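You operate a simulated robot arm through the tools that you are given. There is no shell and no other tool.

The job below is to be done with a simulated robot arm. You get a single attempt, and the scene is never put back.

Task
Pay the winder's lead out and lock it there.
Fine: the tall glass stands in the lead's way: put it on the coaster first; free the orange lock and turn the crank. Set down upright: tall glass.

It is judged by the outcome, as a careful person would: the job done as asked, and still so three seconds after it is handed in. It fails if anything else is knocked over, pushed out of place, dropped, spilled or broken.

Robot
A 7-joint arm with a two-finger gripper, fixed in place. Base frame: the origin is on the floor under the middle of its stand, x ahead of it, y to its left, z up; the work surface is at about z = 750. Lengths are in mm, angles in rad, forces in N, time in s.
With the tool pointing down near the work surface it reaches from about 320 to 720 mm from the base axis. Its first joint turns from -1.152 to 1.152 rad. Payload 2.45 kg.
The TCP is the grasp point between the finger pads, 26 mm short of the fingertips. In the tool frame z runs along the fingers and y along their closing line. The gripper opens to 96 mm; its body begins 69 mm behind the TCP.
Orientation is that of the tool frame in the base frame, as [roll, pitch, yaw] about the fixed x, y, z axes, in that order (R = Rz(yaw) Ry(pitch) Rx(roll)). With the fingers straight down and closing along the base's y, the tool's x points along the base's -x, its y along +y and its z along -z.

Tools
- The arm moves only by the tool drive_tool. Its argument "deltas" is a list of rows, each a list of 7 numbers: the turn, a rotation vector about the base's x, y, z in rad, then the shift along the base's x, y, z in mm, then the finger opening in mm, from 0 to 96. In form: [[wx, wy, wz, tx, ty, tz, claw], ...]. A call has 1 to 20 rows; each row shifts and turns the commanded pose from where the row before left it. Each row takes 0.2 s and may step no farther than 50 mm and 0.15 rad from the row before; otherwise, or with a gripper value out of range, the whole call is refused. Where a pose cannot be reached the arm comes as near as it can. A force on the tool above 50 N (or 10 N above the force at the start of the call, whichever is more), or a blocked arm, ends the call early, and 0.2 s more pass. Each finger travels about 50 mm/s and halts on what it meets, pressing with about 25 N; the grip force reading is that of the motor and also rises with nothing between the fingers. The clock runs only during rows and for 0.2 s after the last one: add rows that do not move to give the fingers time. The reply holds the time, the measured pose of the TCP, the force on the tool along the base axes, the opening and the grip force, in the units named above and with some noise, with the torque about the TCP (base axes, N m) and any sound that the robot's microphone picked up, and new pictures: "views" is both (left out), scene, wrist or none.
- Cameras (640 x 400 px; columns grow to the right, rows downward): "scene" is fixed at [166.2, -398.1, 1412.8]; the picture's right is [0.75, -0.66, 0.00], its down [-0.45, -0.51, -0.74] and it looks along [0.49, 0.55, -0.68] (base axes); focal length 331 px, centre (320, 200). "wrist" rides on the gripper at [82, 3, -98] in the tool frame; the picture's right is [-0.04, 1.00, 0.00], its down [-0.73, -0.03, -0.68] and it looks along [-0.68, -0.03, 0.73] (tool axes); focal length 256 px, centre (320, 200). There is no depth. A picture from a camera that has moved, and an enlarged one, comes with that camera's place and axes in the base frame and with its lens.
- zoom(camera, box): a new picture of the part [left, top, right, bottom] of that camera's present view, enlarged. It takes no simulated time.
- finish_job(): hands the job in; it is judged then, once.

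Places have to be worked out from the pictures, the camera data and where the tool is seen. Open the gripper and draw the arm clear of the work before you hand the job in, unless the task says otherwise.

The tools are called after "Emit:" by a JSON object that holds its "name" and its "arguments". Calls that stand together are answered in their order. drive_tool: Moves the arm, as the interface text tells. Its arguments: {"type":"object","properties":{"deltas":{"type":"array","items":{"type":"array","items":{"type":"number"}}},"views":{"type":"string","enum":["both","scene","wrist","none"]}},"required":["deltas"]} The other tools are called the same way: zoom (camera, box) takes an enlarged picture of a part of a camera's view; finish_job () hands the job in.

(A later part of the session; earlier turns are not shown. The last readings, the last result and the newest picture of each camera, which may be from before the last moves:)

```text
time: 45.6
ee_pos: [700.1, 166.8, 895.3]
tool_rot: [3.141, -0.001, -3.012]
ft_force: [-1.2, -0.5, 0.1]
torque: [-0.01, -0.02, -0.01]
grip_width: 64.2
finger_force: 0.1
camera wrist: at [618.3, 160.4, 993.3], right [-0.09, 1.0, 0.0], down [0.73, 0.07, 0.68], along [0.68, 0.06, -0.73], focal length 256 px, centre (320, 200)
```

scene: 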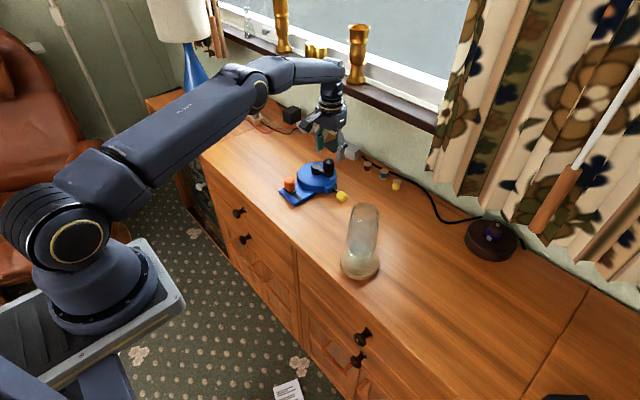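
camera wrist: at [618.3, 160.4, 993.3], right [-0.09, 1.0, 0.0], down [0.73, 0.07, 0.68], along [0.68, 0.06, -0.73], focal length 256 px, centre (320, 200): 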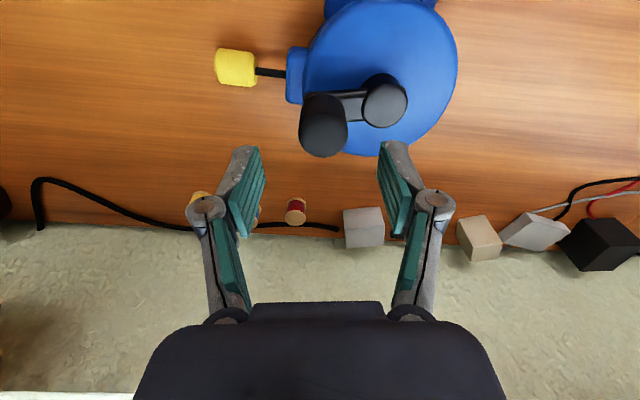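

The arm kept its position while turning. I use this clear view to re-measure hub, knob and lead.

Emit:
{"name": "zoom", "arguments": {"camera": "wrist", "box": [200, 0, 480, 200]}}

Emit:
{"name": "zoom", "arguments": {"camera": "scene", "box": [250, 140, 350, 220]}}

```text
2.00 times, centred on (340, 100) of wrist
camera zoom: at [618.3, 160.4, 993.3], right [-0.09, 1.0, 0.0], down [0.73, 0.07, 0.68], along [0.68, 0.06, -0.73], focal length 512 px, centre (280, 400)
```

zoom: 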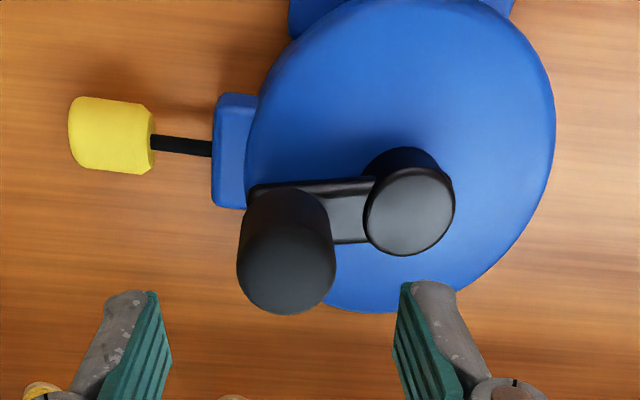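

```text
5.00 times, centred on (300, 180) of scene
camera zoom: at [166.2, -398.1, 1412.8], right [0.75, -0.66, 0.0], down [-0.45, -0.51, -0.74], along [0.49, 0.55, -0.68], focal length 1653 px, centre (420, 300)
```

zoom: 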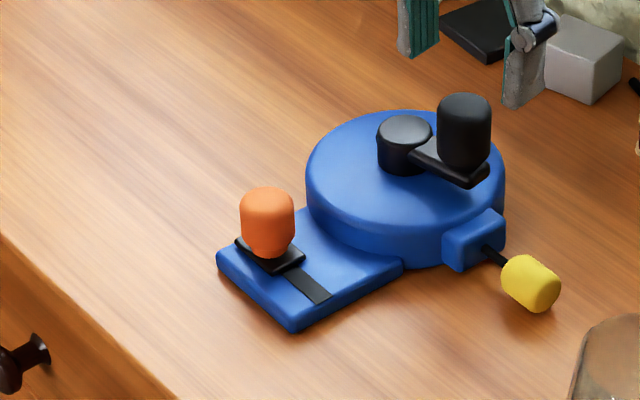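

The knob is at about [698.5, 169] (crank angle ≈277°), hub at [693.5, 215]. I finish turning the gripper by another -1.58 rad, still above the knob.

Emit:
{"name": "drive_tool", "arguments": {"deltas": [[0, 0, -0.144, 0, 0, 0, 64], [0, 0, -0.144, 0, 0, 0, 64], [0, 0, -0.144, 0, 0, 0, 64], [0, 0, -0.144, 0, 0, 0, 64], [0, 0, -0.144, 0, 0, 0, 64], [0, 0, -0.144, 0, 0, 0, 64], [0, 0, -0.144, 0, 0, 0, 64], [0, 0, -0.144, 0, 0, 0, 64], [0, 0, -0.144, 0, 0, 0, 64], [0, 0, -0.144, 0, 0, 0, 64], [0, 0, -0.144, -1, 0.5, 0, 64], [0, 0, 0, 0, 0, 0, 64]], "views": "both"}}

Emit:
{"name": "zoom", "arguments": {"camera": "wrist", "box": [180, 0, 460, 230]}}

```text
time: 48.2
ee_pos: [697.7, 166.8, 895.1]
tool_rot: [3.141, 0.0, 1.689]
ft_force: [-0.5, 0.2, -0.3]
torque: [-0.01, 0.02, 0.03]
grip_width: 64.2
finger_force: 0.0
camera wrist: at [692.1, 249.2, 993.4], right [1.0, 0.08, 0.0], down [0.06, -0.73, 0.68], along [0.05, -0.68, -0.73], focal length 256 px, centre (320, 200)
```

scene: 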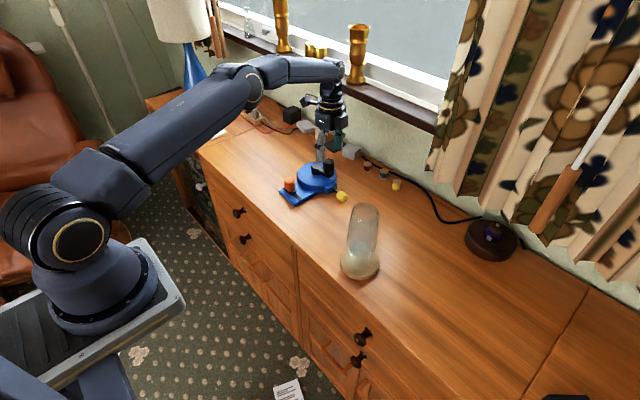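
wrist: 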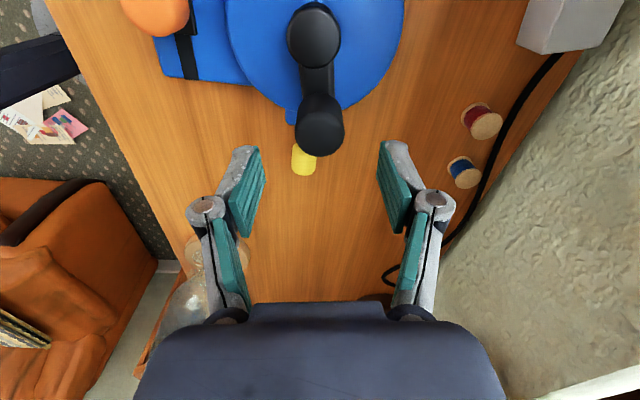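

```text
1.74 times, centred on (320, 115) of wrist
camera zoom: at [692.1, 249.2, 993.4], right [1.0, 0.08, 0.0], down [0.06, -0.73, 0.68], along [0.05, -0.68, -0.73], focal length 445 px, centre (320, 348)
```

zoom: 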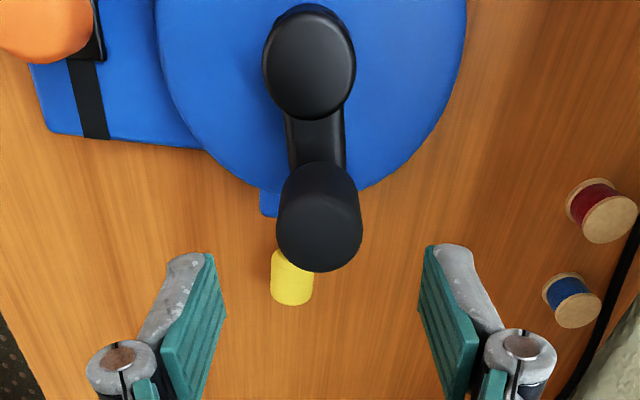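

The gripper is re-aligned; refitting my measurements gives crank centre ≈[692.5, 214], radius ≈44.5, knob now at ≈[698.4, 170]. I shift slightly, lower around the knob and close to a loose cage.

Emit:
{"name": "drive_tool", "arguments": {"deltas": [[0, 0, 0, -0.4, 2.6, 0, 64], [0, 0, 0, 0, 0, -20, 64], [0, 0, 0, 0, 0, -20, 64], [0, 0, 0, 0, 0, -15, 64], [0, 0, 0, 0, 0, 0, 55], [0, 0, 0, 0, 0, 0, 45], [0, 0, 0, 0, 0, 0, 36], [0, 0, 0, 0, 0, 0, 35], [0, 0, 0, 0, 0, 0, 35]], "views": "both"}}

Emit:
{"name": "zoom", "arguments": {"camera": "wrist", "box": [180, 30, 460, 250]}}

Emit:
{"name": "zoom", "arguments": {"camera": "scene", "box": [250, 140, 350, 220]}}

```text
time: 50.2
ee_pos: [697.9, 168.5, 839.6]
tool_rot: [3.14, 0.0, 1.691]
ft_force: [-0.3, 0.0, 0.1]
torque: [-0.01, 0.0, 0.03]
grip_width: 35.1
finger_force: 0.1
camera wrist: at [691.9, 251.8, 939.1], right [1.0, 0.08, 0.0], down [0.06, -0.73, 0.68], along [0.05, -0.68, -0.73], focal length 256 px, centre (320, 200)
```

scene: 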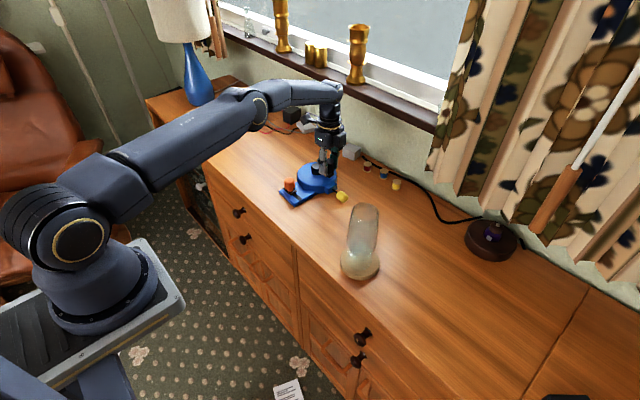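
wrist: 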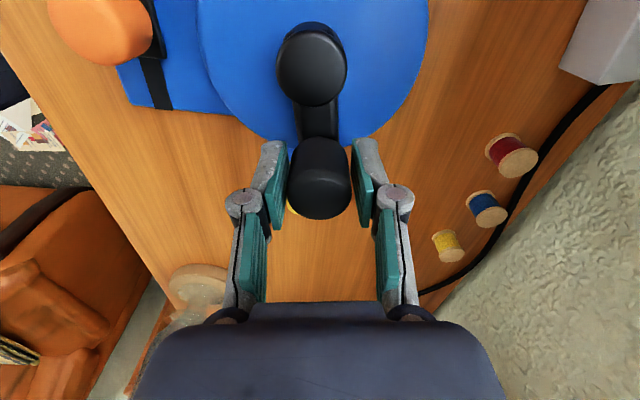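

```text
1.82 times, centred on (320, 140) of wrist
camera zoom: at [691.9, 251.8, 939.1], right [1.0, 0.08, 0.0], down [0.06, -0.73, 0.68], along [0.05, -0.68, -0.73], focal length 465 px, centre (320, 309)
```

zoom: 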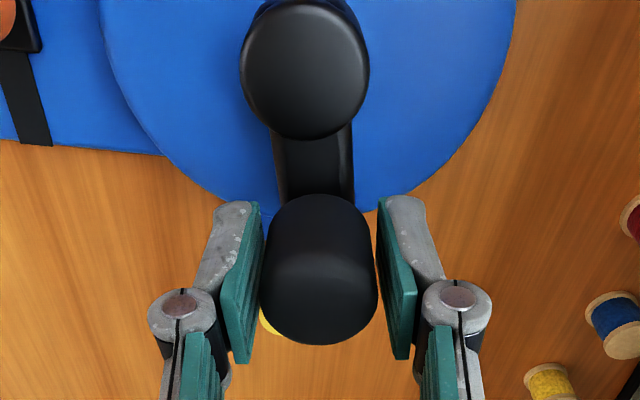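

```text
5.00 times, centred on (300, 180) of scene
camera zoom: at [166.2, -398.1, 1412.8], right [0.75, -0.66, 0.0], down [-0.45, -0.51, -0.74], along [0.49, 0.55, -0.68], focal length 1653 px, centre (420, 300)
```

zoom: 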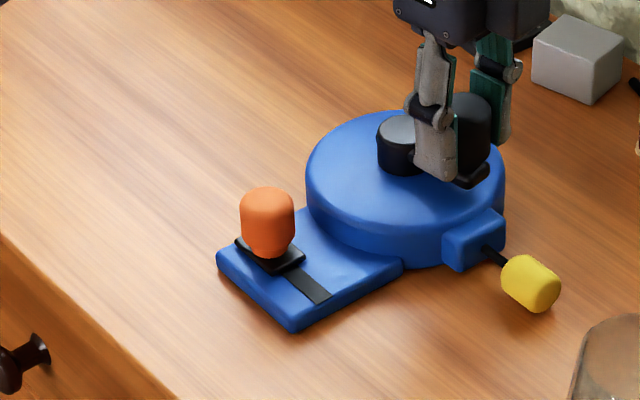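

Caged again with the knob centred. I continue 30° further counter-clockwise and watch whether the arm still reaches.

Emit:
{"name": "drive_tool", "arguments": {"deltas": [[0, 0, 0.1047, 4.59, 0.82, 0, 35], [0, 0, 0.1047, 4.47, 1.28, 0, 35], [0, 0, 0.1047, 4.32, 1.74, 0, 35], [0, 0, 0.1047, 4.11, 2.18, 0, 35], [0, 0, 0.1047, 3.87, 2.6, 0, 35], [0, 0, 0, 0, 0, 0, 35]], "views": "both"}}

Emit:
{"name": "zoom", "arguments": {"camera": "wrist", "box": [180, 30, 460, 250]}}

Emit:
{"name": "zoom", "arguments": {"camera": "scene", "box": [250, 140, 350, 220]}}

```text
time: 51.6
ee_pos: [702.8, 174.2, 842.7]
tool_rot: [-3.14, 0.0, 2.216]
ft_force: [-0.6, 0.5, 1.5]
torque: [0.03, 0.01, -0.03]
grip_width: 35.0
finger_force: 0.0
out of reach, approached as far as the arm can: row 2, 3, 5
camera wrist: at [656.6, 242.3, 940.5], right [0.82, 0.57, 0.0], down [0.42, -0.6, 0.68], along [0.39, -0.56, -0.73], focal length 256 px, centre (320, 200)
```

scene: 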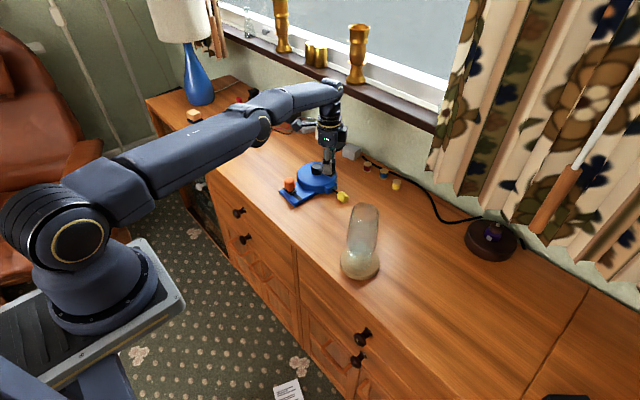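
wrist: 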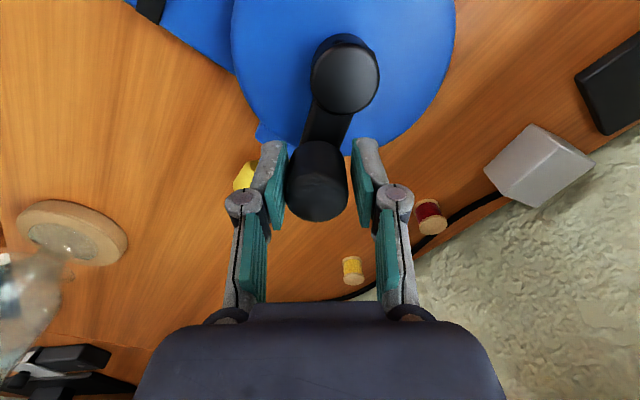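

```text
1.82 times, centred on (320, 140) of wrist
camera zoom: at [656.6, 242.3, 940.5], right [0.82, 0.57, 0.0], down [0.42, -0.6, 0.68], along [0.39, -0.56, -0.73], focal length 465 px, centre (320, 309)
```

zoom: 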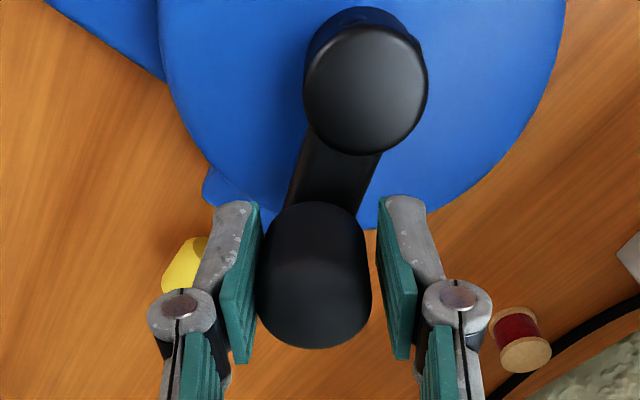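

```text
5.00 times, centred on (300, 180) of scene
camera zoom: at [166.2, -398.1, 1412.8], right [0.75, -0.66, 0.0], down [-0.45, -0.51, -0.74], along [0.49, 0.55, -0.68], focal length 1653 px, centre (420, 300)
```

zoom: 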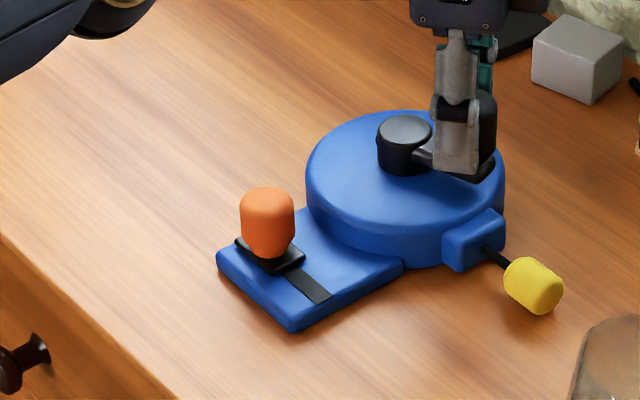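

The arm ran out of reach pointing straight down (stopped at ≈[703, 174]), so the far side of the circle needs a tilted tool. I loosen the cage to 46 mm and tilt the fingers outward by 0.35 rad about the TCP, backing the command off toward the present position.

Emit:
{"name": "drive_tool", "arguments": {"deltas": [[0, 0, 0, -7, -2, 1, 42], [0, 0, 0, -7, -2, 1, 46], [0.0323, -0.1124, 0, 0, 0, 1, 46], [0.0323, -0.1124, 0, 0, 0, 0, 46], [0.0323, -0.1124, 0, 0, 0, 0, 46], [0, 0, 0, 0, 0, 0, 46]], "views": "both"}}

Emit:
{"name": "zoom", "arguments": {"camera": "wrist", "box": [180, 30, 460, 250]}}

Emit:
{"name": "zoom", "arguments": {"camera": "scene", "box": [250, 120, 370, 220]}}

```text
time: 53.0
ee_pos: [688.4, 169.9, 844.6]
tool_rot: [2.812, 0.123, 2.192]
ft_force: [-0.4, 0.2, 0.1]
torque: [0.0, -0.01, 0.0]
grip_width: 46.1
finger_force: 0.0
camera wrist: at [611.7, 229.4, 927.8], right [0.77, 0.55, 0.33], down [0.18, -0.67, 0.72], along [0.62, -0.49, -0.61], focal length 256 px, centre (320, 200)
```

scene: 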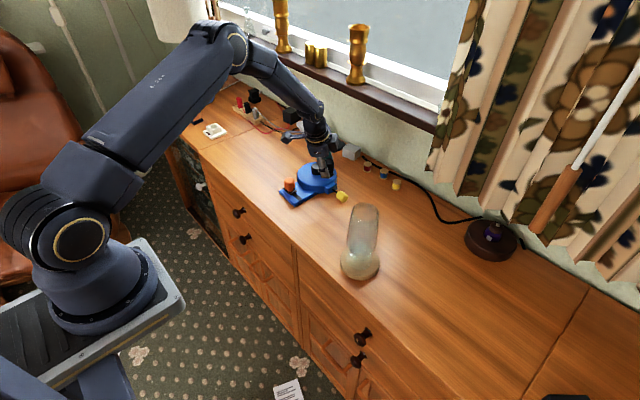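
wrist: 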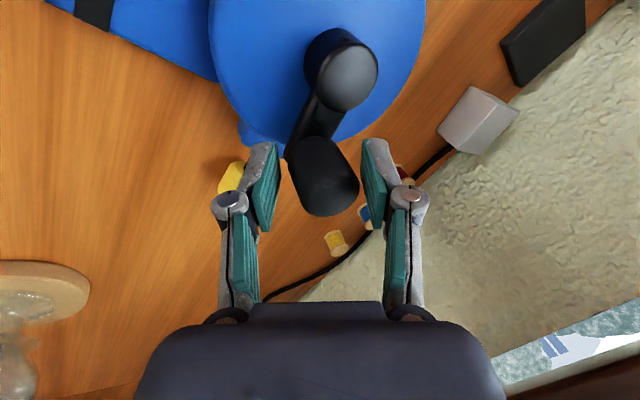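

```text
1.82 times, centred on (320, 140) of wrist
camera zoom: at [611.7, 229.4, 927.8], right [0.77, 0.55, 0.33], down [0.18, -0.67, 0.72], along [0.62, -0.49, -0.61], focal length 465 px, centre (320, 309)
```

zoom: 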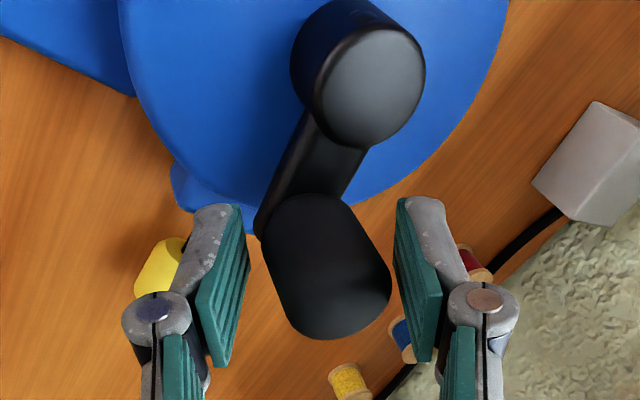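

```text
4.00 times, centred on (310, 170) of scene
camera zoom: at [166.2, -398.1, 1412.8], right [0.75, -0.66, 0.0], down [-0.45, -0.51, -0.74], along [0.49, 0.55, -0.68], focal length 1322 px, centre (360, 320)
```

zoom: 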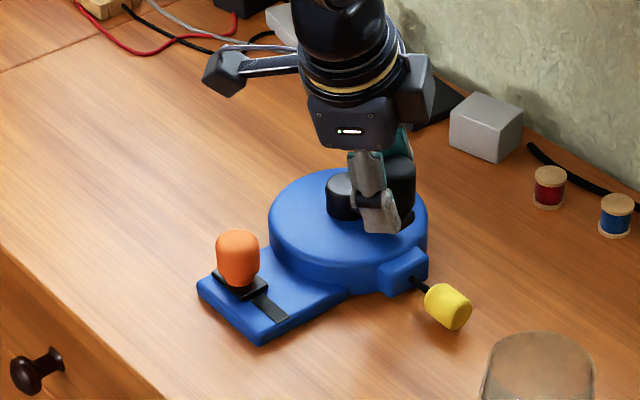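

The command had been clamped, so the tool now sits ≈[689, 171], tilted, with the knob still in the cage at ≈[698, 170.5]. I narrow the cage to 42 and advance along the circle to about 307°, keeping this orientation.

Emit:
{"name": "drive_tool", "arguments": {"deltas": [[0, 0, 0, 4.5, -0.2, 0, 44], [0, 0, 0, 4.5, -0.2, 0, 42], [0, 0, 0, 4.0, -0.2, 0, 42], [0, 0, 0, 4.47, 1.28, 0, 42], [0, 0, 0, 4.32, 1.74, 0, 42], [0, 0, 0, 4.11, 2.18, 0, 42], [0, 0, 0, 3.87, 2.6, 0, 42], [0, 0, 0, 0, 0, 0, 42]], "views": "both"}}

Emit:
{"name": "zoom", "arguments": {"camera": "wrist", "box": [180, 30, 460, 250]}}

Emit:
{"name": "zoom", "arguments": {"camera": "scene", "box": [250, 120, 370, 220]}}

```text
time: 54.8
ee_pos: [718.7, 175.9, 845.4]
tool_rot: [2.812, 0.122, 2.194]
ft_force: [-0.4, -0.7, 0.7]
torque: [-0.03, 0.04, 0.01]
grip_width: 42.7
finger_force: 0.2
camera wrist: at [641.1, 235.7, 928.5], right [0.77, 0.55, 0.33], down [0.18, -0.67, 0.72], along [0.61, -0.49, -0.62], focal length 256 px, centre (320, 200)
```

scene: 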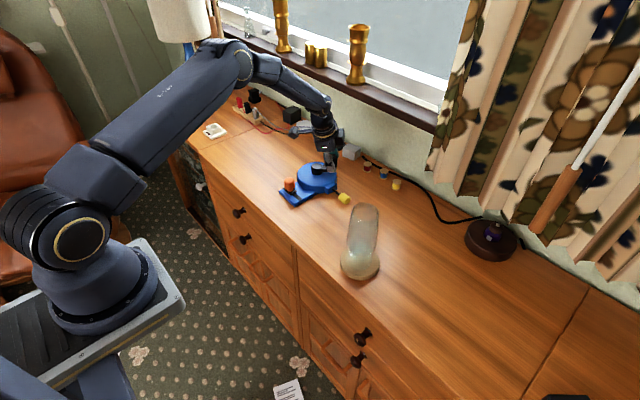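
wrist: 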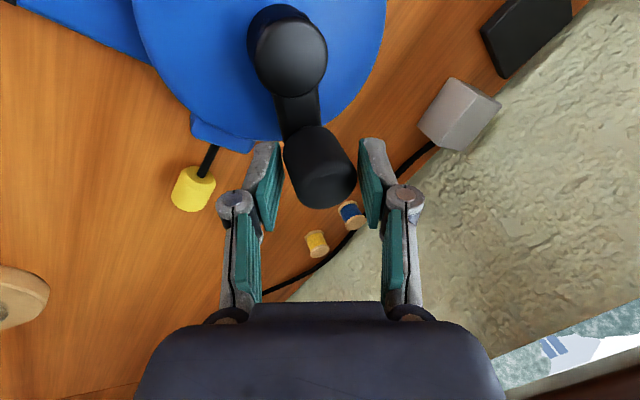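

```text
1.82 times, centred on (320, 140) of wrist
camera zoom: at [641.1, 235.7, 928.5], right [0.77, 0.55, 0.33], down [0.18, -0.67, 0.72], along [0.61, -0.49, -0.62], focal length 465 px, centre (320, 309)
```

zoom: 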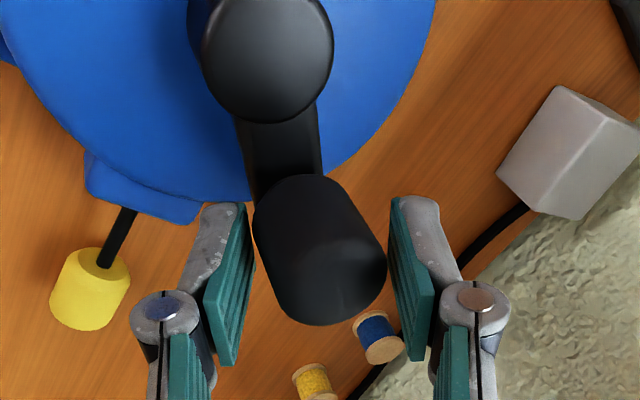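

```text
4.00 times, centred on (310, 170) of scene
camera zoom: at [166.2, -398.1, 1412.8], right [0.75, -0.66, 0.0], down [-0.45, -0.51, -0.74], along [0.49, 0.55, -0.68], focal length 1322 px, centre (360, 320)
```

zoom: 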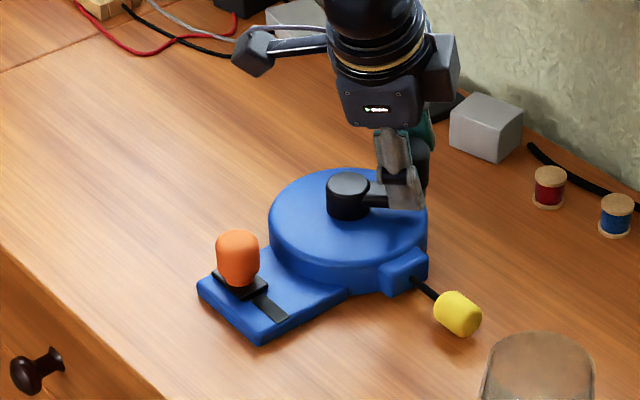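

That worked: crank near 300°, lead about 27 mm out, base unmoved. I continue to ≈343°, now rotating about the tilted tool axis so the tilt direction stays outward.

Emit:
{"name": "drive_tool", "arguments": {"deltas": [[-0.0345, -0.0099, 0.0983, 3.56, 3.0, 0, 42], [-0.0345, -0.0099, 0.0983, 3.24, 3.35, 0, 42], [-0.0345, -0.0099, 0.0983, 2.87, 3.67, 0, 42], [-0.0345, -0.0099, 0.0983, 2.46, 3.94, 0, 42], [-0.0345, -0.0099, 0.0983, 2.04, 4.19, 0, 42], [-0.0345, -0.0099, 0.0983, 1.59, 4.38, 0, 42], [0, 0, 0, 0, 0, 0, 42]], "views": "both"}}

Emit:
{"name": "zoom", "arguments": {"camera": "wrist", "box": [180, 30, 460, 250]}}

Emit:
{"name": "zoom", "arguments": {"camera": "scene", "box": [250, 120, 370, 220]}}

```text
time: 56.4
ee_pos: [733.0, 197.7, 843.4]
tool_rot: [2.945, 0.293, 2.813]
ft_force: [-0.5, 0.2, -0.1]
torque: [-0.01, 0.0, 0.01]
grip_width: 42.3
finger_force: 0.0
camera wrist: at [628.2, 218.5, 913.4], right [0.3, 0.93, 0.2], down [0.43, -0.32, 0.84], along [0.85, -0.17, -0.5], focal length 256 px, centre (320, 200)
```

scene: 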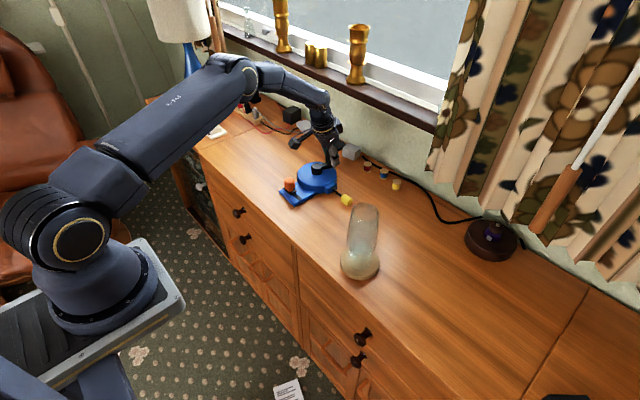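
wrist: 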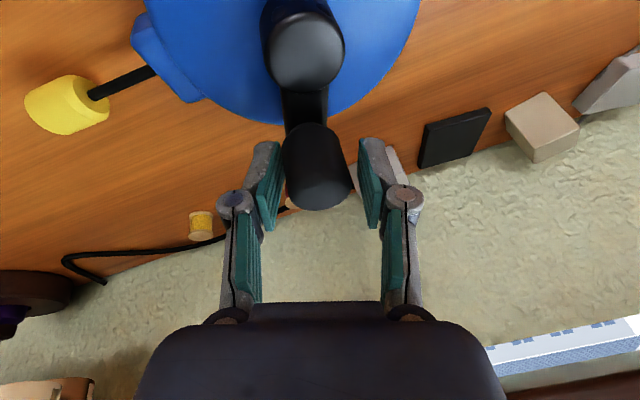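

```text
1.82 times, centred on (320, 140) of wrist
camera zoom: at [628.2, 218.5, 913.4], right [0.3, 0.93, 0.2], down [0.43, -0.32, 0.84], along [0.85, -0.17, -0.5], focal length 465 px, centre (320, 309)
```

zoom: 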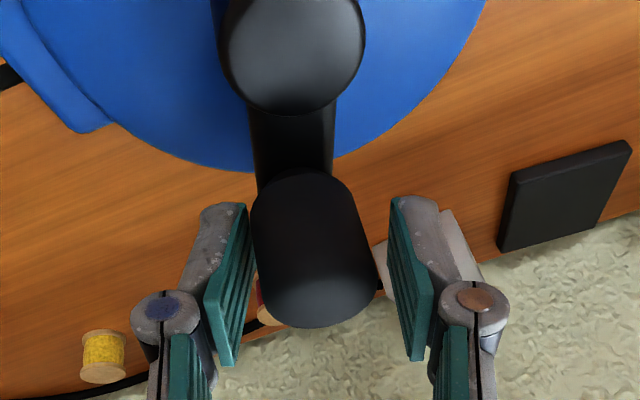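

```text
4.00 times, centred on (310, 170) of scene
camera zoom: at [166.2, -398.1, 1412.8], right [0.75, -0.66, 0.0], down [-0.45, -0.51, -0.74], along [0.49, 0.55, -0.68], focal length 1322 px, centre (360, 320)
```

zoom: 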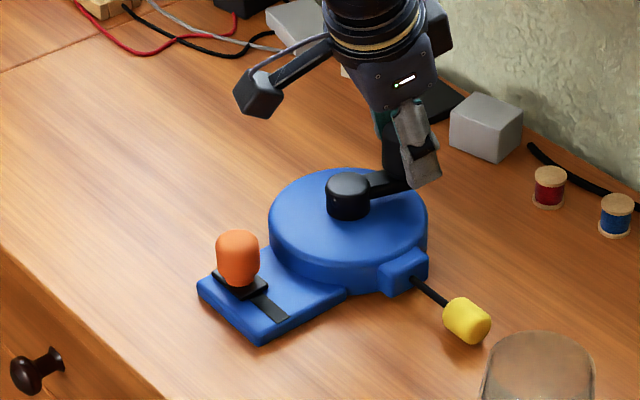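

Still smooth; crank near 335°. I continue to about 373°.

Emit:
{"name": "drive_tool", "arguments": {"deltas": [[-0.0345, -0.0099, 0.0983, 1.13, 4.53, 0, 42], [-0.0345, -0.0099, 0.0983, 0.65, 4.61, 0, 42], [-0.0345, -0.0099, 0.0983, 0.16, 4.66, 0, 42], [-0.0345, -0.0099, 0.0983, -0.32, 4.65, 0, 42], [-0.0345, -0.0099, 0.0983, -0.82, 4.59, 0, 42], [0, 0, 0, 0, 0, 0, 42]], "views": "both"}}

Emit:
{"name": "zoom", "arguments": {"camera": "wrist", "box": [180, 30, 460, 250]}}

Emit:
{"name": "zoom", "arguments": {"camera": "scene", "box": [250, 120, 370, 220]}}

```text
time: 57.8
ee_pos: [735.9, 221.3, 844.7]
tool_rot: [3.12, 0.351, -2.922]
ft_force: [0.8, -1.0, 0.3]
torque: [-0.03, 0.01, 0.03]
grip_width: 42.8
finger_force: 0.1
camera wrist: at [627.9, 200.3, 909.0], right [-0.19, 0.98, 0.03], down [0.45, 0.06, 0.89], along [0.87, 0.18, -0.46], focal length 256 px, centre (320, 200)
```

scene: 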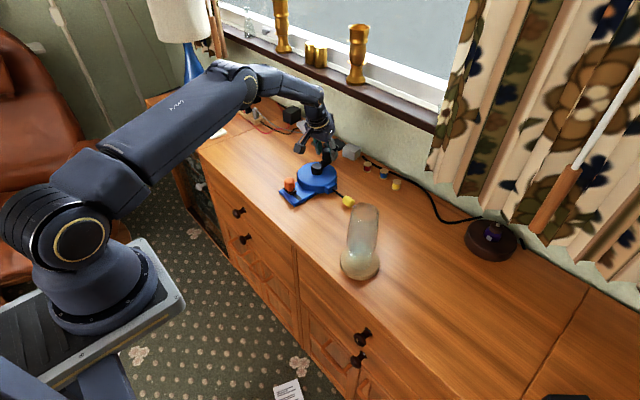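
wrist: 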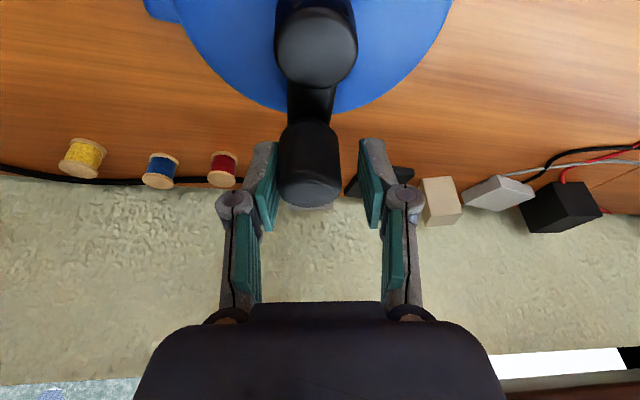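

```text
1.82 times, centred on (320, 140) of wrist
camera zoom: at [627.9, 200.3, 909.0], right [-0.19, 0.98, 0.03], down [0.45, 0.06, 0.89], along [0.87, 0.18, -0.46], focal length 465 px, centre (320, 309)
```

zoom: 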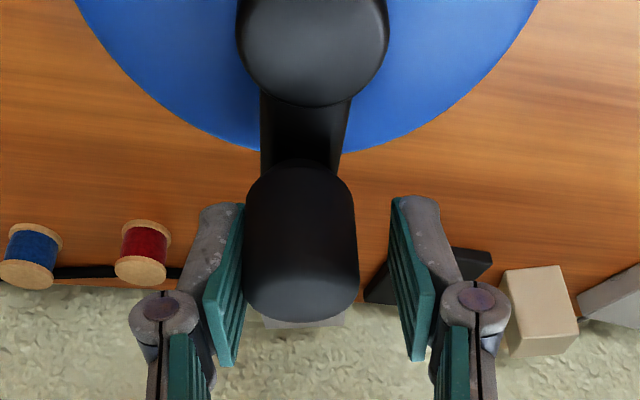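

```text
4.00 times, centred on (310, 170) of scene
camera zoom: at [166.2, -398.1, 1412.8], right [0.75, -0.66, 0.0], down [-0.45, -0.51, -0.74], along [0.49, 0.55, -0.68], focal length 1322 px, centre (360, 320)
```

zoom: 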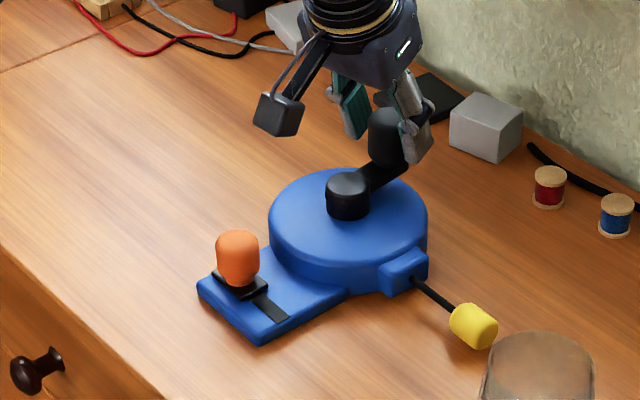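

The crank is past 360° and the lead is about 36 mm out, with the base still in place. I go on toward 409°.

Emit:
{"name": "drive_tool", "arguments": {"deltas": [[-0.0345, -0.0099, 0.0983, -1.28, 4.47, 0, 42], [-0.0345, -0.0099, 0.0983, -1.74, 4.32, 0, 42], [-0.0345, -0.0099, 0.0983, -2.18, 4.11, 0, 42], [-0.0345, -0.0099, 0.0983, -2.6, 3.87, 0, 42], [-0.0345, -0.0099, 0.0983, -3.0, 3.56, 0, 42], [-0.0345, -0.0099, 0.0983, -3.35, 3.24, 0, 42], [0, 0, 0, 0, 0, 0, 42]], "views": "both"}}

Emit:
{"name": "zoom", "arguments": {"camera": "wrist", "box": [180, 30, 460, 250]}}

Emit:
{"name": "zoom", "arguments": {"camera": "scene", "box": [250, 120, 370, 220]}}

```text
time: 59.4
ee_pos: [721.1, 246.5, 843.4]
tool_rot: [-2.946, 0.293, -2.259]
ft_force: [0.7, -0.3, -0.8]
torque: [-0.02, 0.0, -0.01]
grip_width: 42.3
finger_force: 0.3
camera wrist: at [636.4, 179.9, 912.5], right [-0.7, 0.7, -0.17], down [0.24, 0.46, 0.86], along [0.68, 0.55, -0.49], focal length 256 px, centre (320, 200)
```

scene: 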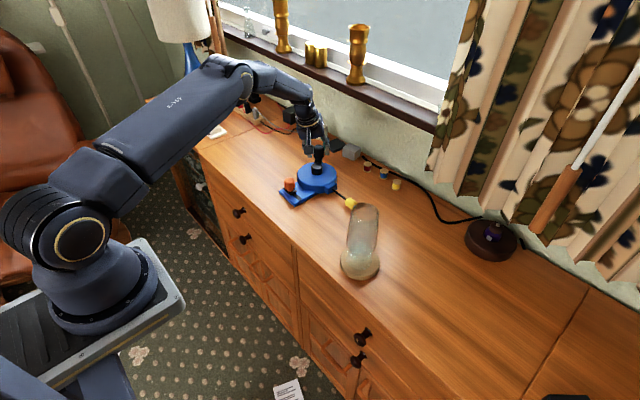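
wrist: 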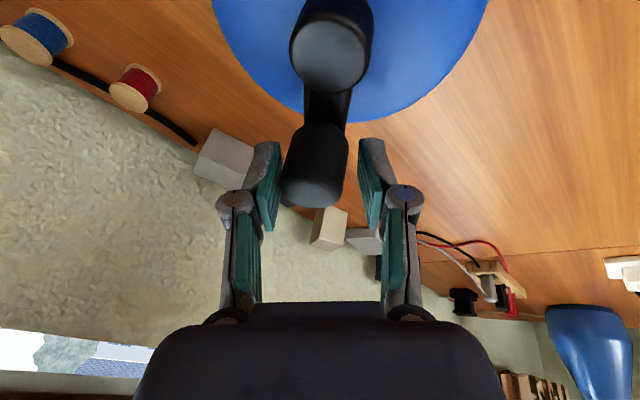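

```text
1.82 times, centred on (320, 140) of wrist
camera zoom: at [636.4, 179.9, 912.5], right [-0.7, 0.7, -0.17], down [0.24, 0.46, 0.86], along [0.68, 0.55, -0.49], focal length 465 px, centre (320, 309)
```

zoom: 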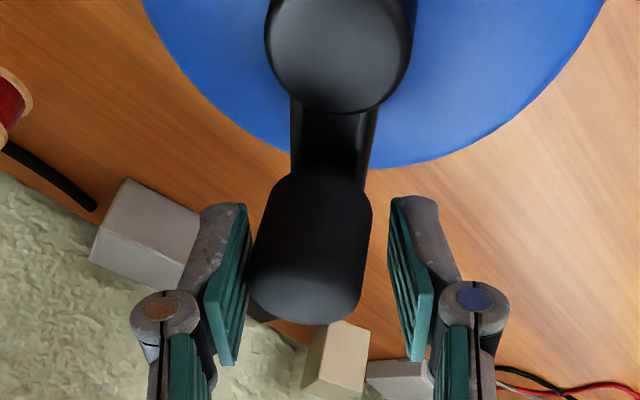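

```text
4.00 times, centred on (310, 170) of scene
camera zoom: at [166.2, -398.1, 1412.8], right [0.75, -0.66, 0.0], down [-0.45, -0.51, -0.74], along [0.49, 0.55, -0.68], focal length 1322 px, centre (360, 320)
```

zoom: 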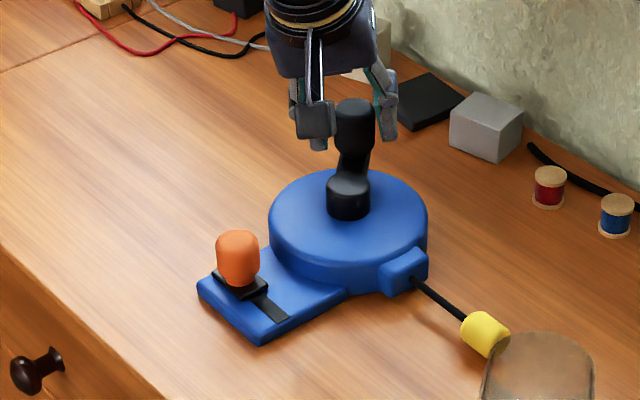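

Lead now about 45 mm out; no resistance yet. I continue the arc toward 445°.

Emit:
{"name": "drive_tool", "arguments": {"deltas": [[-0.0345, -0.0099, 0.0983, -3.67, 2.87, 0, 42], [-0.0345, -0.0099, 0.0983, -3.94, 2.46, 0, 42], [-0.0345, -0.0099, 0.0983, -4.19, 2.04, 0, 42], [-0.0345, -0.0099, 0.0983, -4.38, 1.59, 0, 42], [-0.0345, -0.0099, 0.0983, -4.53, 1.13, 0, 42], [-0.0345, -0.0099, 0.0983, -4.61, 0.65, 0, 42], [0, 0, 0, 0, 0, 0, 42]], "views": "both"}}

Emit:
{"name": "zoom", "arguments": {"camera": "wrist", "box": [180, 30, 460, 250]}}

Emit:
{"name": "zoom", "arguments": {"camera": "scene", "box": [250, 120, 370, 220]}}

```text
time: 61.0
ee_pos: [695.2, 256.7, 844.1]
tool_rot: [-2.812, 0.125, -1.641]
ft_force: [0.0, -0.3, 0.7]
torque: [0.02, -0.02, 0.0]
grip_width: 42.6
finger_force: 0.2
camera wrist: at [654.4, 167.8, 925.7], right [-0.94, 0.15, -0.32], down [-0.15, 0.66, 0.74], along [0.32, 0.74, -0.6], focal length 256 px, centre (320, 200)
```

scene: 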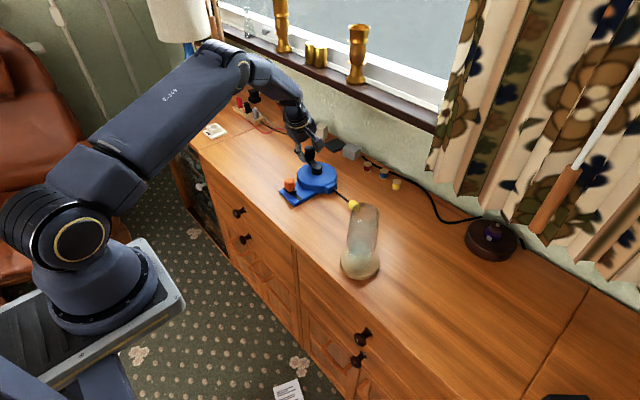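
wrist: 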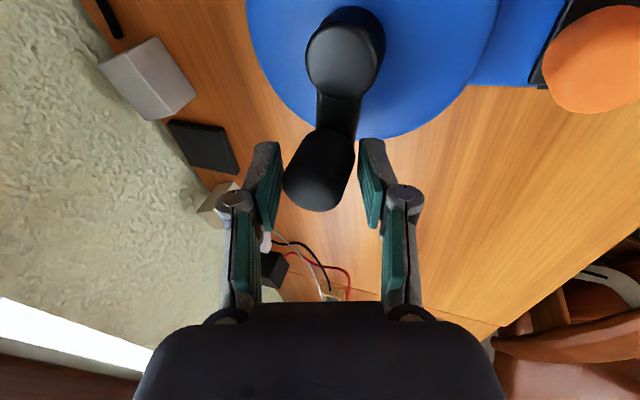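

```text
1.82 times, centred on (320, 140) of wrist
camera zoom: at [654.4, 167.8, 925.7], right [-0.94, 0.15, -0.32], down [-0.15, 0.66, 0.74], along [0.32, 0.74, -0.6], focal length 465 px, centre (320, 309)
```

zoom: 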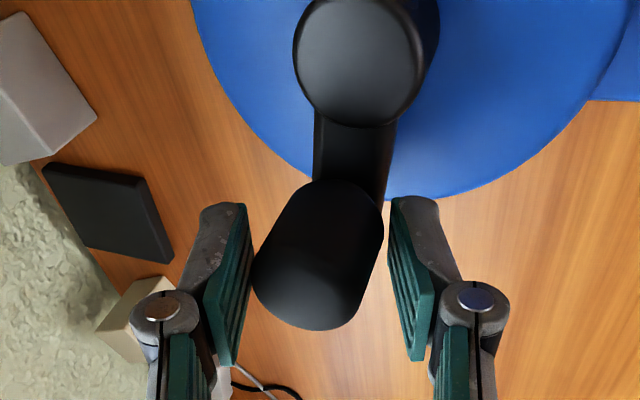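

```text
4.00 times, centred on (310, 170) of scene
camera zoom: at [166.2, -398.1, 1412.8], right [0.75, -0.66, 0.0], down [-0.45, -0.51, -0.74], along [0.49, 0.55, -0.68], focal length 1322 px, centre (360, 320)
```

zoom: 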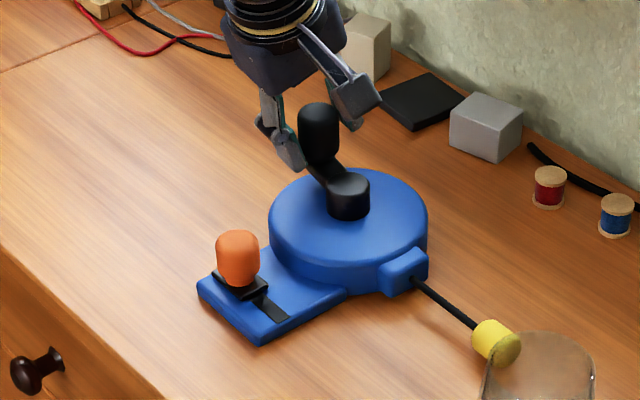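

The lead is about 53 mm out. I continue four more steps past 90° and watch for joint limits or an end stop.

Emit:
{"name": "drive_tool", "arguments": {"deltas": [[-0.0345, -0.0099, 0.0983, -4.66, 0.16, 0, 42], [-0.0345, -0.0099, 0.0983, -4.65, -0.32, 0, 42], [-0.0345, -0.0099, 0.0983, -4.59, -0.82, 0, 42], [0, 0, 0, -4.47, -1.28, 0, 42], [0, 0, 0, -4.32, -1.74, 0, 42], [0, 0, 0, 0, 0, 0, 42]], "views": "both"}}

Emit:
{"name": "zoom", "arguments": {"camera": "wrist", "box": [180, 30, 460, 250]}}

Emit:
{"name": "zoom", "arguments": {"camera": "scene", "box": [250, 120, 390, 230]}}

```text
time: 62.4
ee_pos: [673.2, 252.7, 843.8]
tool_rot: [-2.791, 0.021, -1.347]
ft_force: [1.2, 0.6, 0.2]
torque: [-0.02, 0.06, 0.02]
grip_width: 42.6
finger_force: 0.6
camera wrist: at [655.3, 164.3, 934.1], right [-0.93, -0.16, -0.34], down [-0.36, 0.66, 0.66], along [0.12, 0.74, -0.67], focal length 256 px, centre (320, 200)
```

scene: 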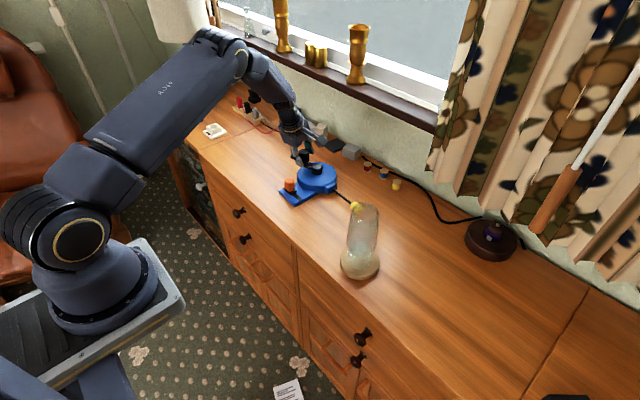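
wrist: 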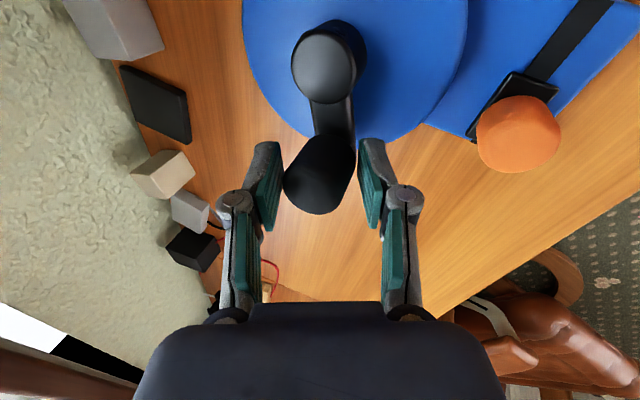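

```text
1.82 times, centred on (320, 140) of wrist
camera zoom: at [655.3, 164.3, 934.1], right [-0.93, -0.16, -0.34], down [-0.36, 0.66, 0.66], along [0.12, 0.74, -0.67], focal length 465 px, centre (320, 309)
```

zoom: 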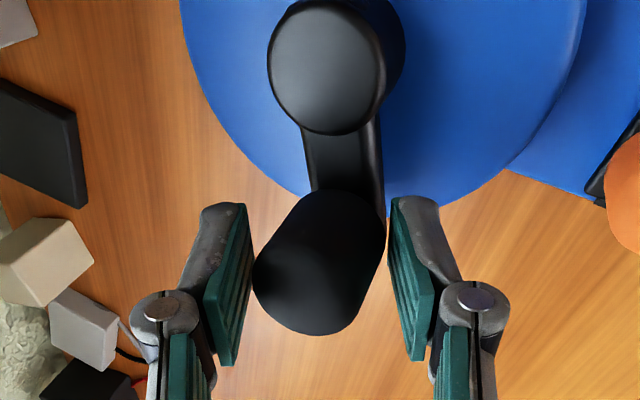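

```text
3.64 times, centred on (320, 175) of scene
camera zoom: at [166.2, -398.1, 1412.8], right [0.75, -0.66, 0.0], down [-0.45, -0.51, -0.74], along [0.49, 0.55, -0.68], focal length 1202 px, centre (320, 291)
```

zoom: 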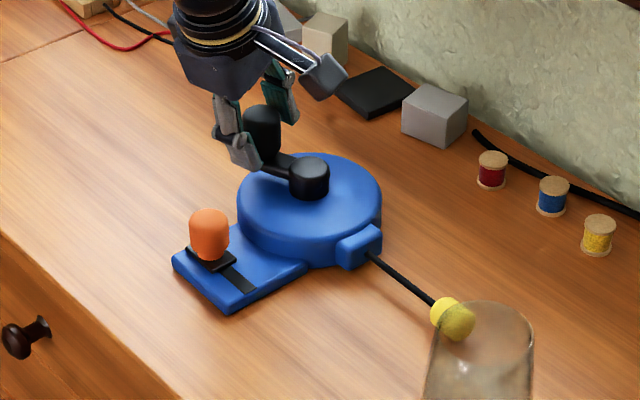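

No end stop yet; lead about 60 mm out. I push two more steps, then open and lift straight up off the knob for a re-grip.

Emit:
{"name": "drive_tool", "arguments": {"deltas": [[0, 0, 0, -4.11, -2.18, 0, 42], [0, 0, 0, -3.87, -2.6, 0, 42], [0, 0, 0, 0, 0, 0, 42], [0, 0, 0, 0, 0, 0, 52], [0, 0, 0, 0, 0, 0, 62], [0, 0, 0, 0, 0, 0, 66], [0, 0, 0, 0, 0, 15, 66], [0, 0, 0, 0, 0, 25, 66], [0, 0, 0, 0, 0, 20, 66], [0, 0, 0, 0, 0, 0, 66]], "views": "both"}}

Emit:
{"name": "zoom", "arguments": {"camera": "scene", "box": [250, 120, 390, 230]}}

```text
time: 64.6
ee_pos: [663.3, 248.2, 902.0]
tool_rot: [-2.79, 0.022, -1.344]
ft_force: [0.4, 0.0, 0.0]
torque: [-0.01, 0.0, 0.01]
grip_width: 66.0
finger_force: 0.0
camera wrist: at [647.8, 159.6, 992.1], right [-0.93, -0.16, -0.34], down [-0.36, 0.66, 0.66], along [0.12, 0.74, -0.67], focal length 256 px, centre (320, 200)
```

scene: 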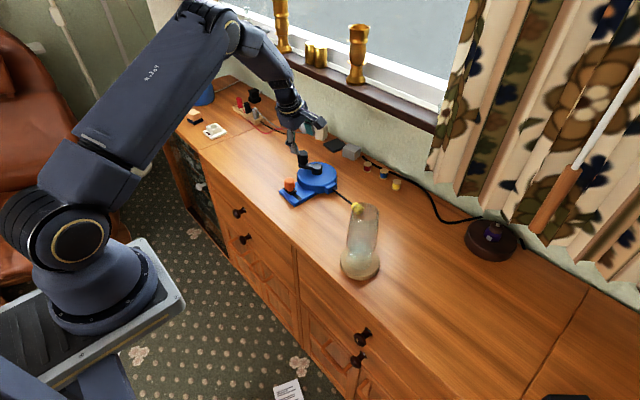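
wrist: 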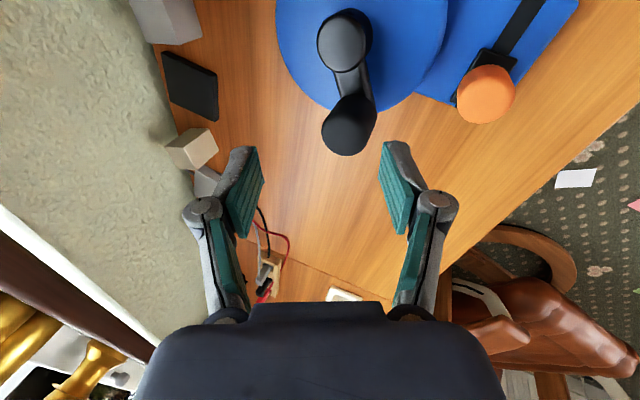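

```text
3.64 times, centred on (320, 175) of scene
camera zoom: at [166.2, -398.1, 1412.8], right [0.75, -0.66, 0.0], down [-0.45, -0.51, -0.74], along [0.49, 0.55, -0.68], focal length 1202 px, centre (320, 291)
```

zoom: 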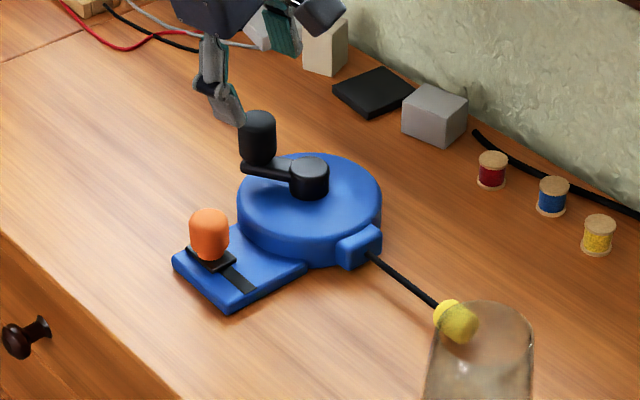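

Off the knob cleanly. Now I remove the tilt and rotate the gripper back (-2.29 rad so far) above the winder to re-cage from the other side.

Emit:
{"name": "drive_tool", "arguments": {"deltas": [[-0.0323, 0.1124, 0, 0, 0, 0, 66], [-0.0323, 0.1124, 0, 0, 0, 0, 66], [-0.0323, 0.1124, 0, 0, 0, 0, 66], [0, 0, -0.143, 0, 0, 0, 66], [0, 0, -0.143, 0, 0, 0, 66], [0, 0, -0.143, 0, 0, 0, 66], [0, 0, -0.143, 0, 0, 0, 66], [0, 0, -0.143, 0, 0, 0, 66], [0, 0, -0.143, 0, 0, 0, 66], [0, 0, -0.143, 0, 0, 0, 66], [0, 0, -0.143, 0, 0, 0, 66], [0, 0, -0.143, 0, 0, 0, 66], [0, 0, -0.143, 0, 0, 0, 66], [0, 0, -0.143, 0, 0, 0, 66], [0, 0, -0.143, 0, 0, 0, 66], [0, 0, -0.143, 0, 0, 0, 66], [0, 0, -0.143, 0, 0, 0, 66], [0, 0, -0.143, 0, 0, 0, 66], [0, 0, -0.143, 0, 0, 0, 66], [0, 0, 0, 0, 0, 0, 66]], "views": "both"}}

Emit:
{"name": "zoom", "arguments": {"camera": "wrist", "box": [180, 0, 460, 220]}}

```text
time: 68.8
ee_pos: [663.5, 248.0, 904.5]
tool_rot: [3.141, -0.001, 2.644]
ft_force: [-0.7, 0.4, -0.2]
torque: [0.0, 0.0, -0.03]
grip_width: 66.0
finger_force: 0.2
camera wrist: at [594.3, 290.8, 1002.9], right [0.51, 0.86, 0.0], down [0.63, -0.38, 0.68], along [0.58, -0.35, -0.73], focal length 256 px, centre (320, 200)
```

scene: 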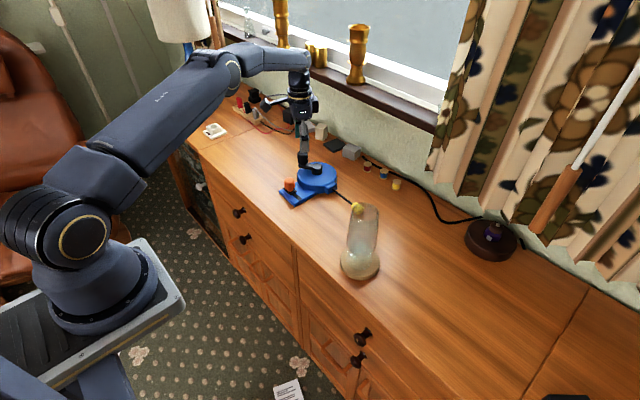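
wrist: 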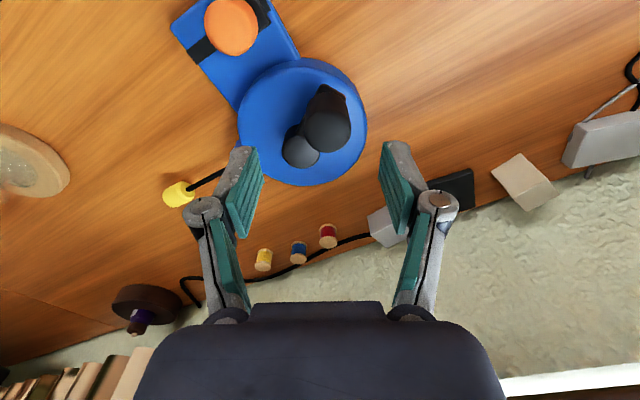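

```text
1.82 times, centred on (320, 110) of wrist
camera zoom: at [594.3, 290.8, 1002.9], right [0.51, 0.86, 0.0], down [0.63, -0.38, 0.68], along [0.58, -0.35, -0.73], focal length 465 px, centre (320, 364)
```

zoom: 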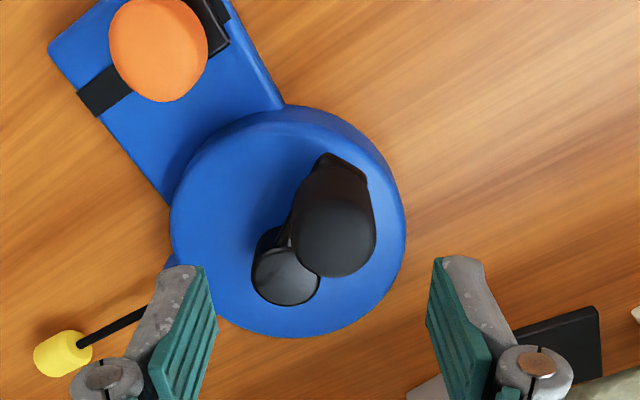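

Hub re-measured at ≈[692.5, 213], knob at ≈[668.5, 252.4] (≈122°). I finish aligning the gripper to the tangent, move over the knob, lower around it and close to a loose cage.

Emit:
{"name": "drive_tool", "arguments": {"deltas": [[0, 0, -0.13, 1.8, 1.7, 0, 66], [0, 0, -0.13, 1.8, 1.7, 0, 66], [0, 0, -0.13, 0, 0, 0, 66], [0, 0, -0.13, 0, 0, 0, 66], [0, 0, 0, 0, 0, -15, 66], [0, 0, 0, 0, 0, -25, 66], [0, 0, 0, 0, 0, -25, 66], [0, 0, 0, 0, 0, 0, 66]], "views": "both"}}

Emit:
{"name": "zoom", "arguments": {"camera": "wrist", "box": [180, 30, 460, 250]}}

```text
time: 70.6
ee_pos: [666.8, 251.4, 839.7]
tool_rot: [3.141, -0.001, 2.125]
ft_force: [0.0, -0.3, 0.0]
torque: [0.02, 0.01, -0.03]
grip_width: 66.2
finger_force: 0.1
camera wrist: at [627.0, 324.9, 938.4], right [0.87, 0.49, 0.0], down [0.36, -0.64, 0.68], along [0.33, -0.59, -0.73], focal length 256 px, centre (320, 200)
```

scene: 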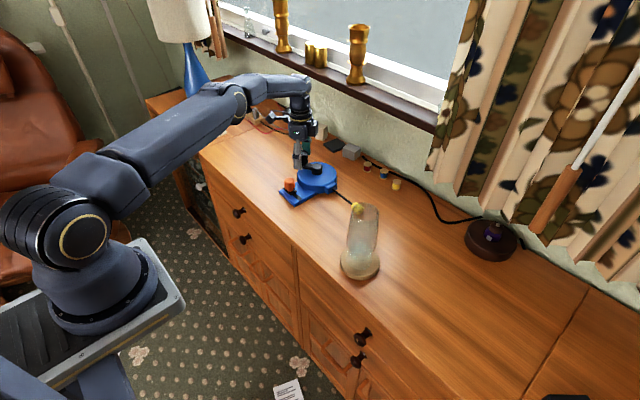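
wrist: 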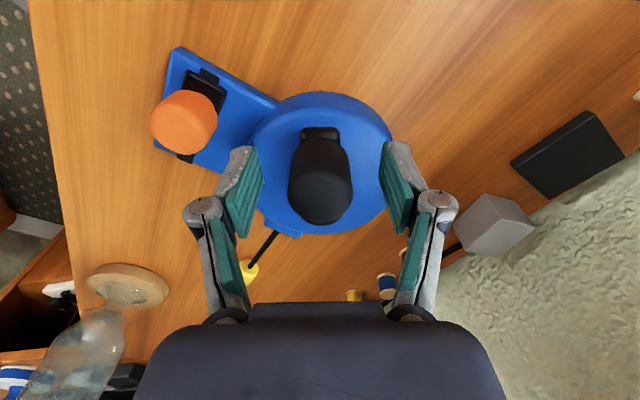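

```text
1.82 times, centred on (320, 140) of wrist
camera zoom: at [627.0, 324.9, 938.4], right [0.87, 0.49, 0.0], down [0.36, -0.64, 0.68], along [0.33, -0.59, -0.73], focal length 465 px, centre (320, 309)
```

zoom: 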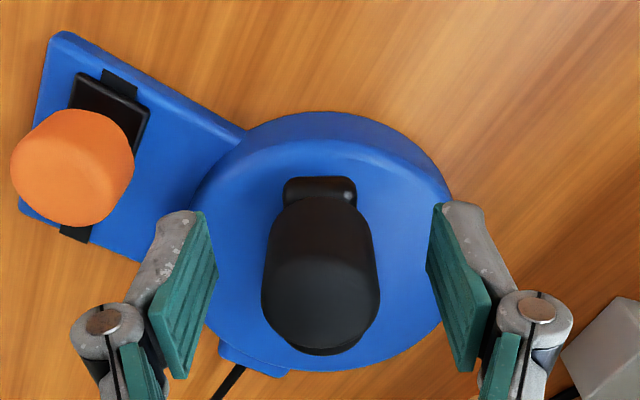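

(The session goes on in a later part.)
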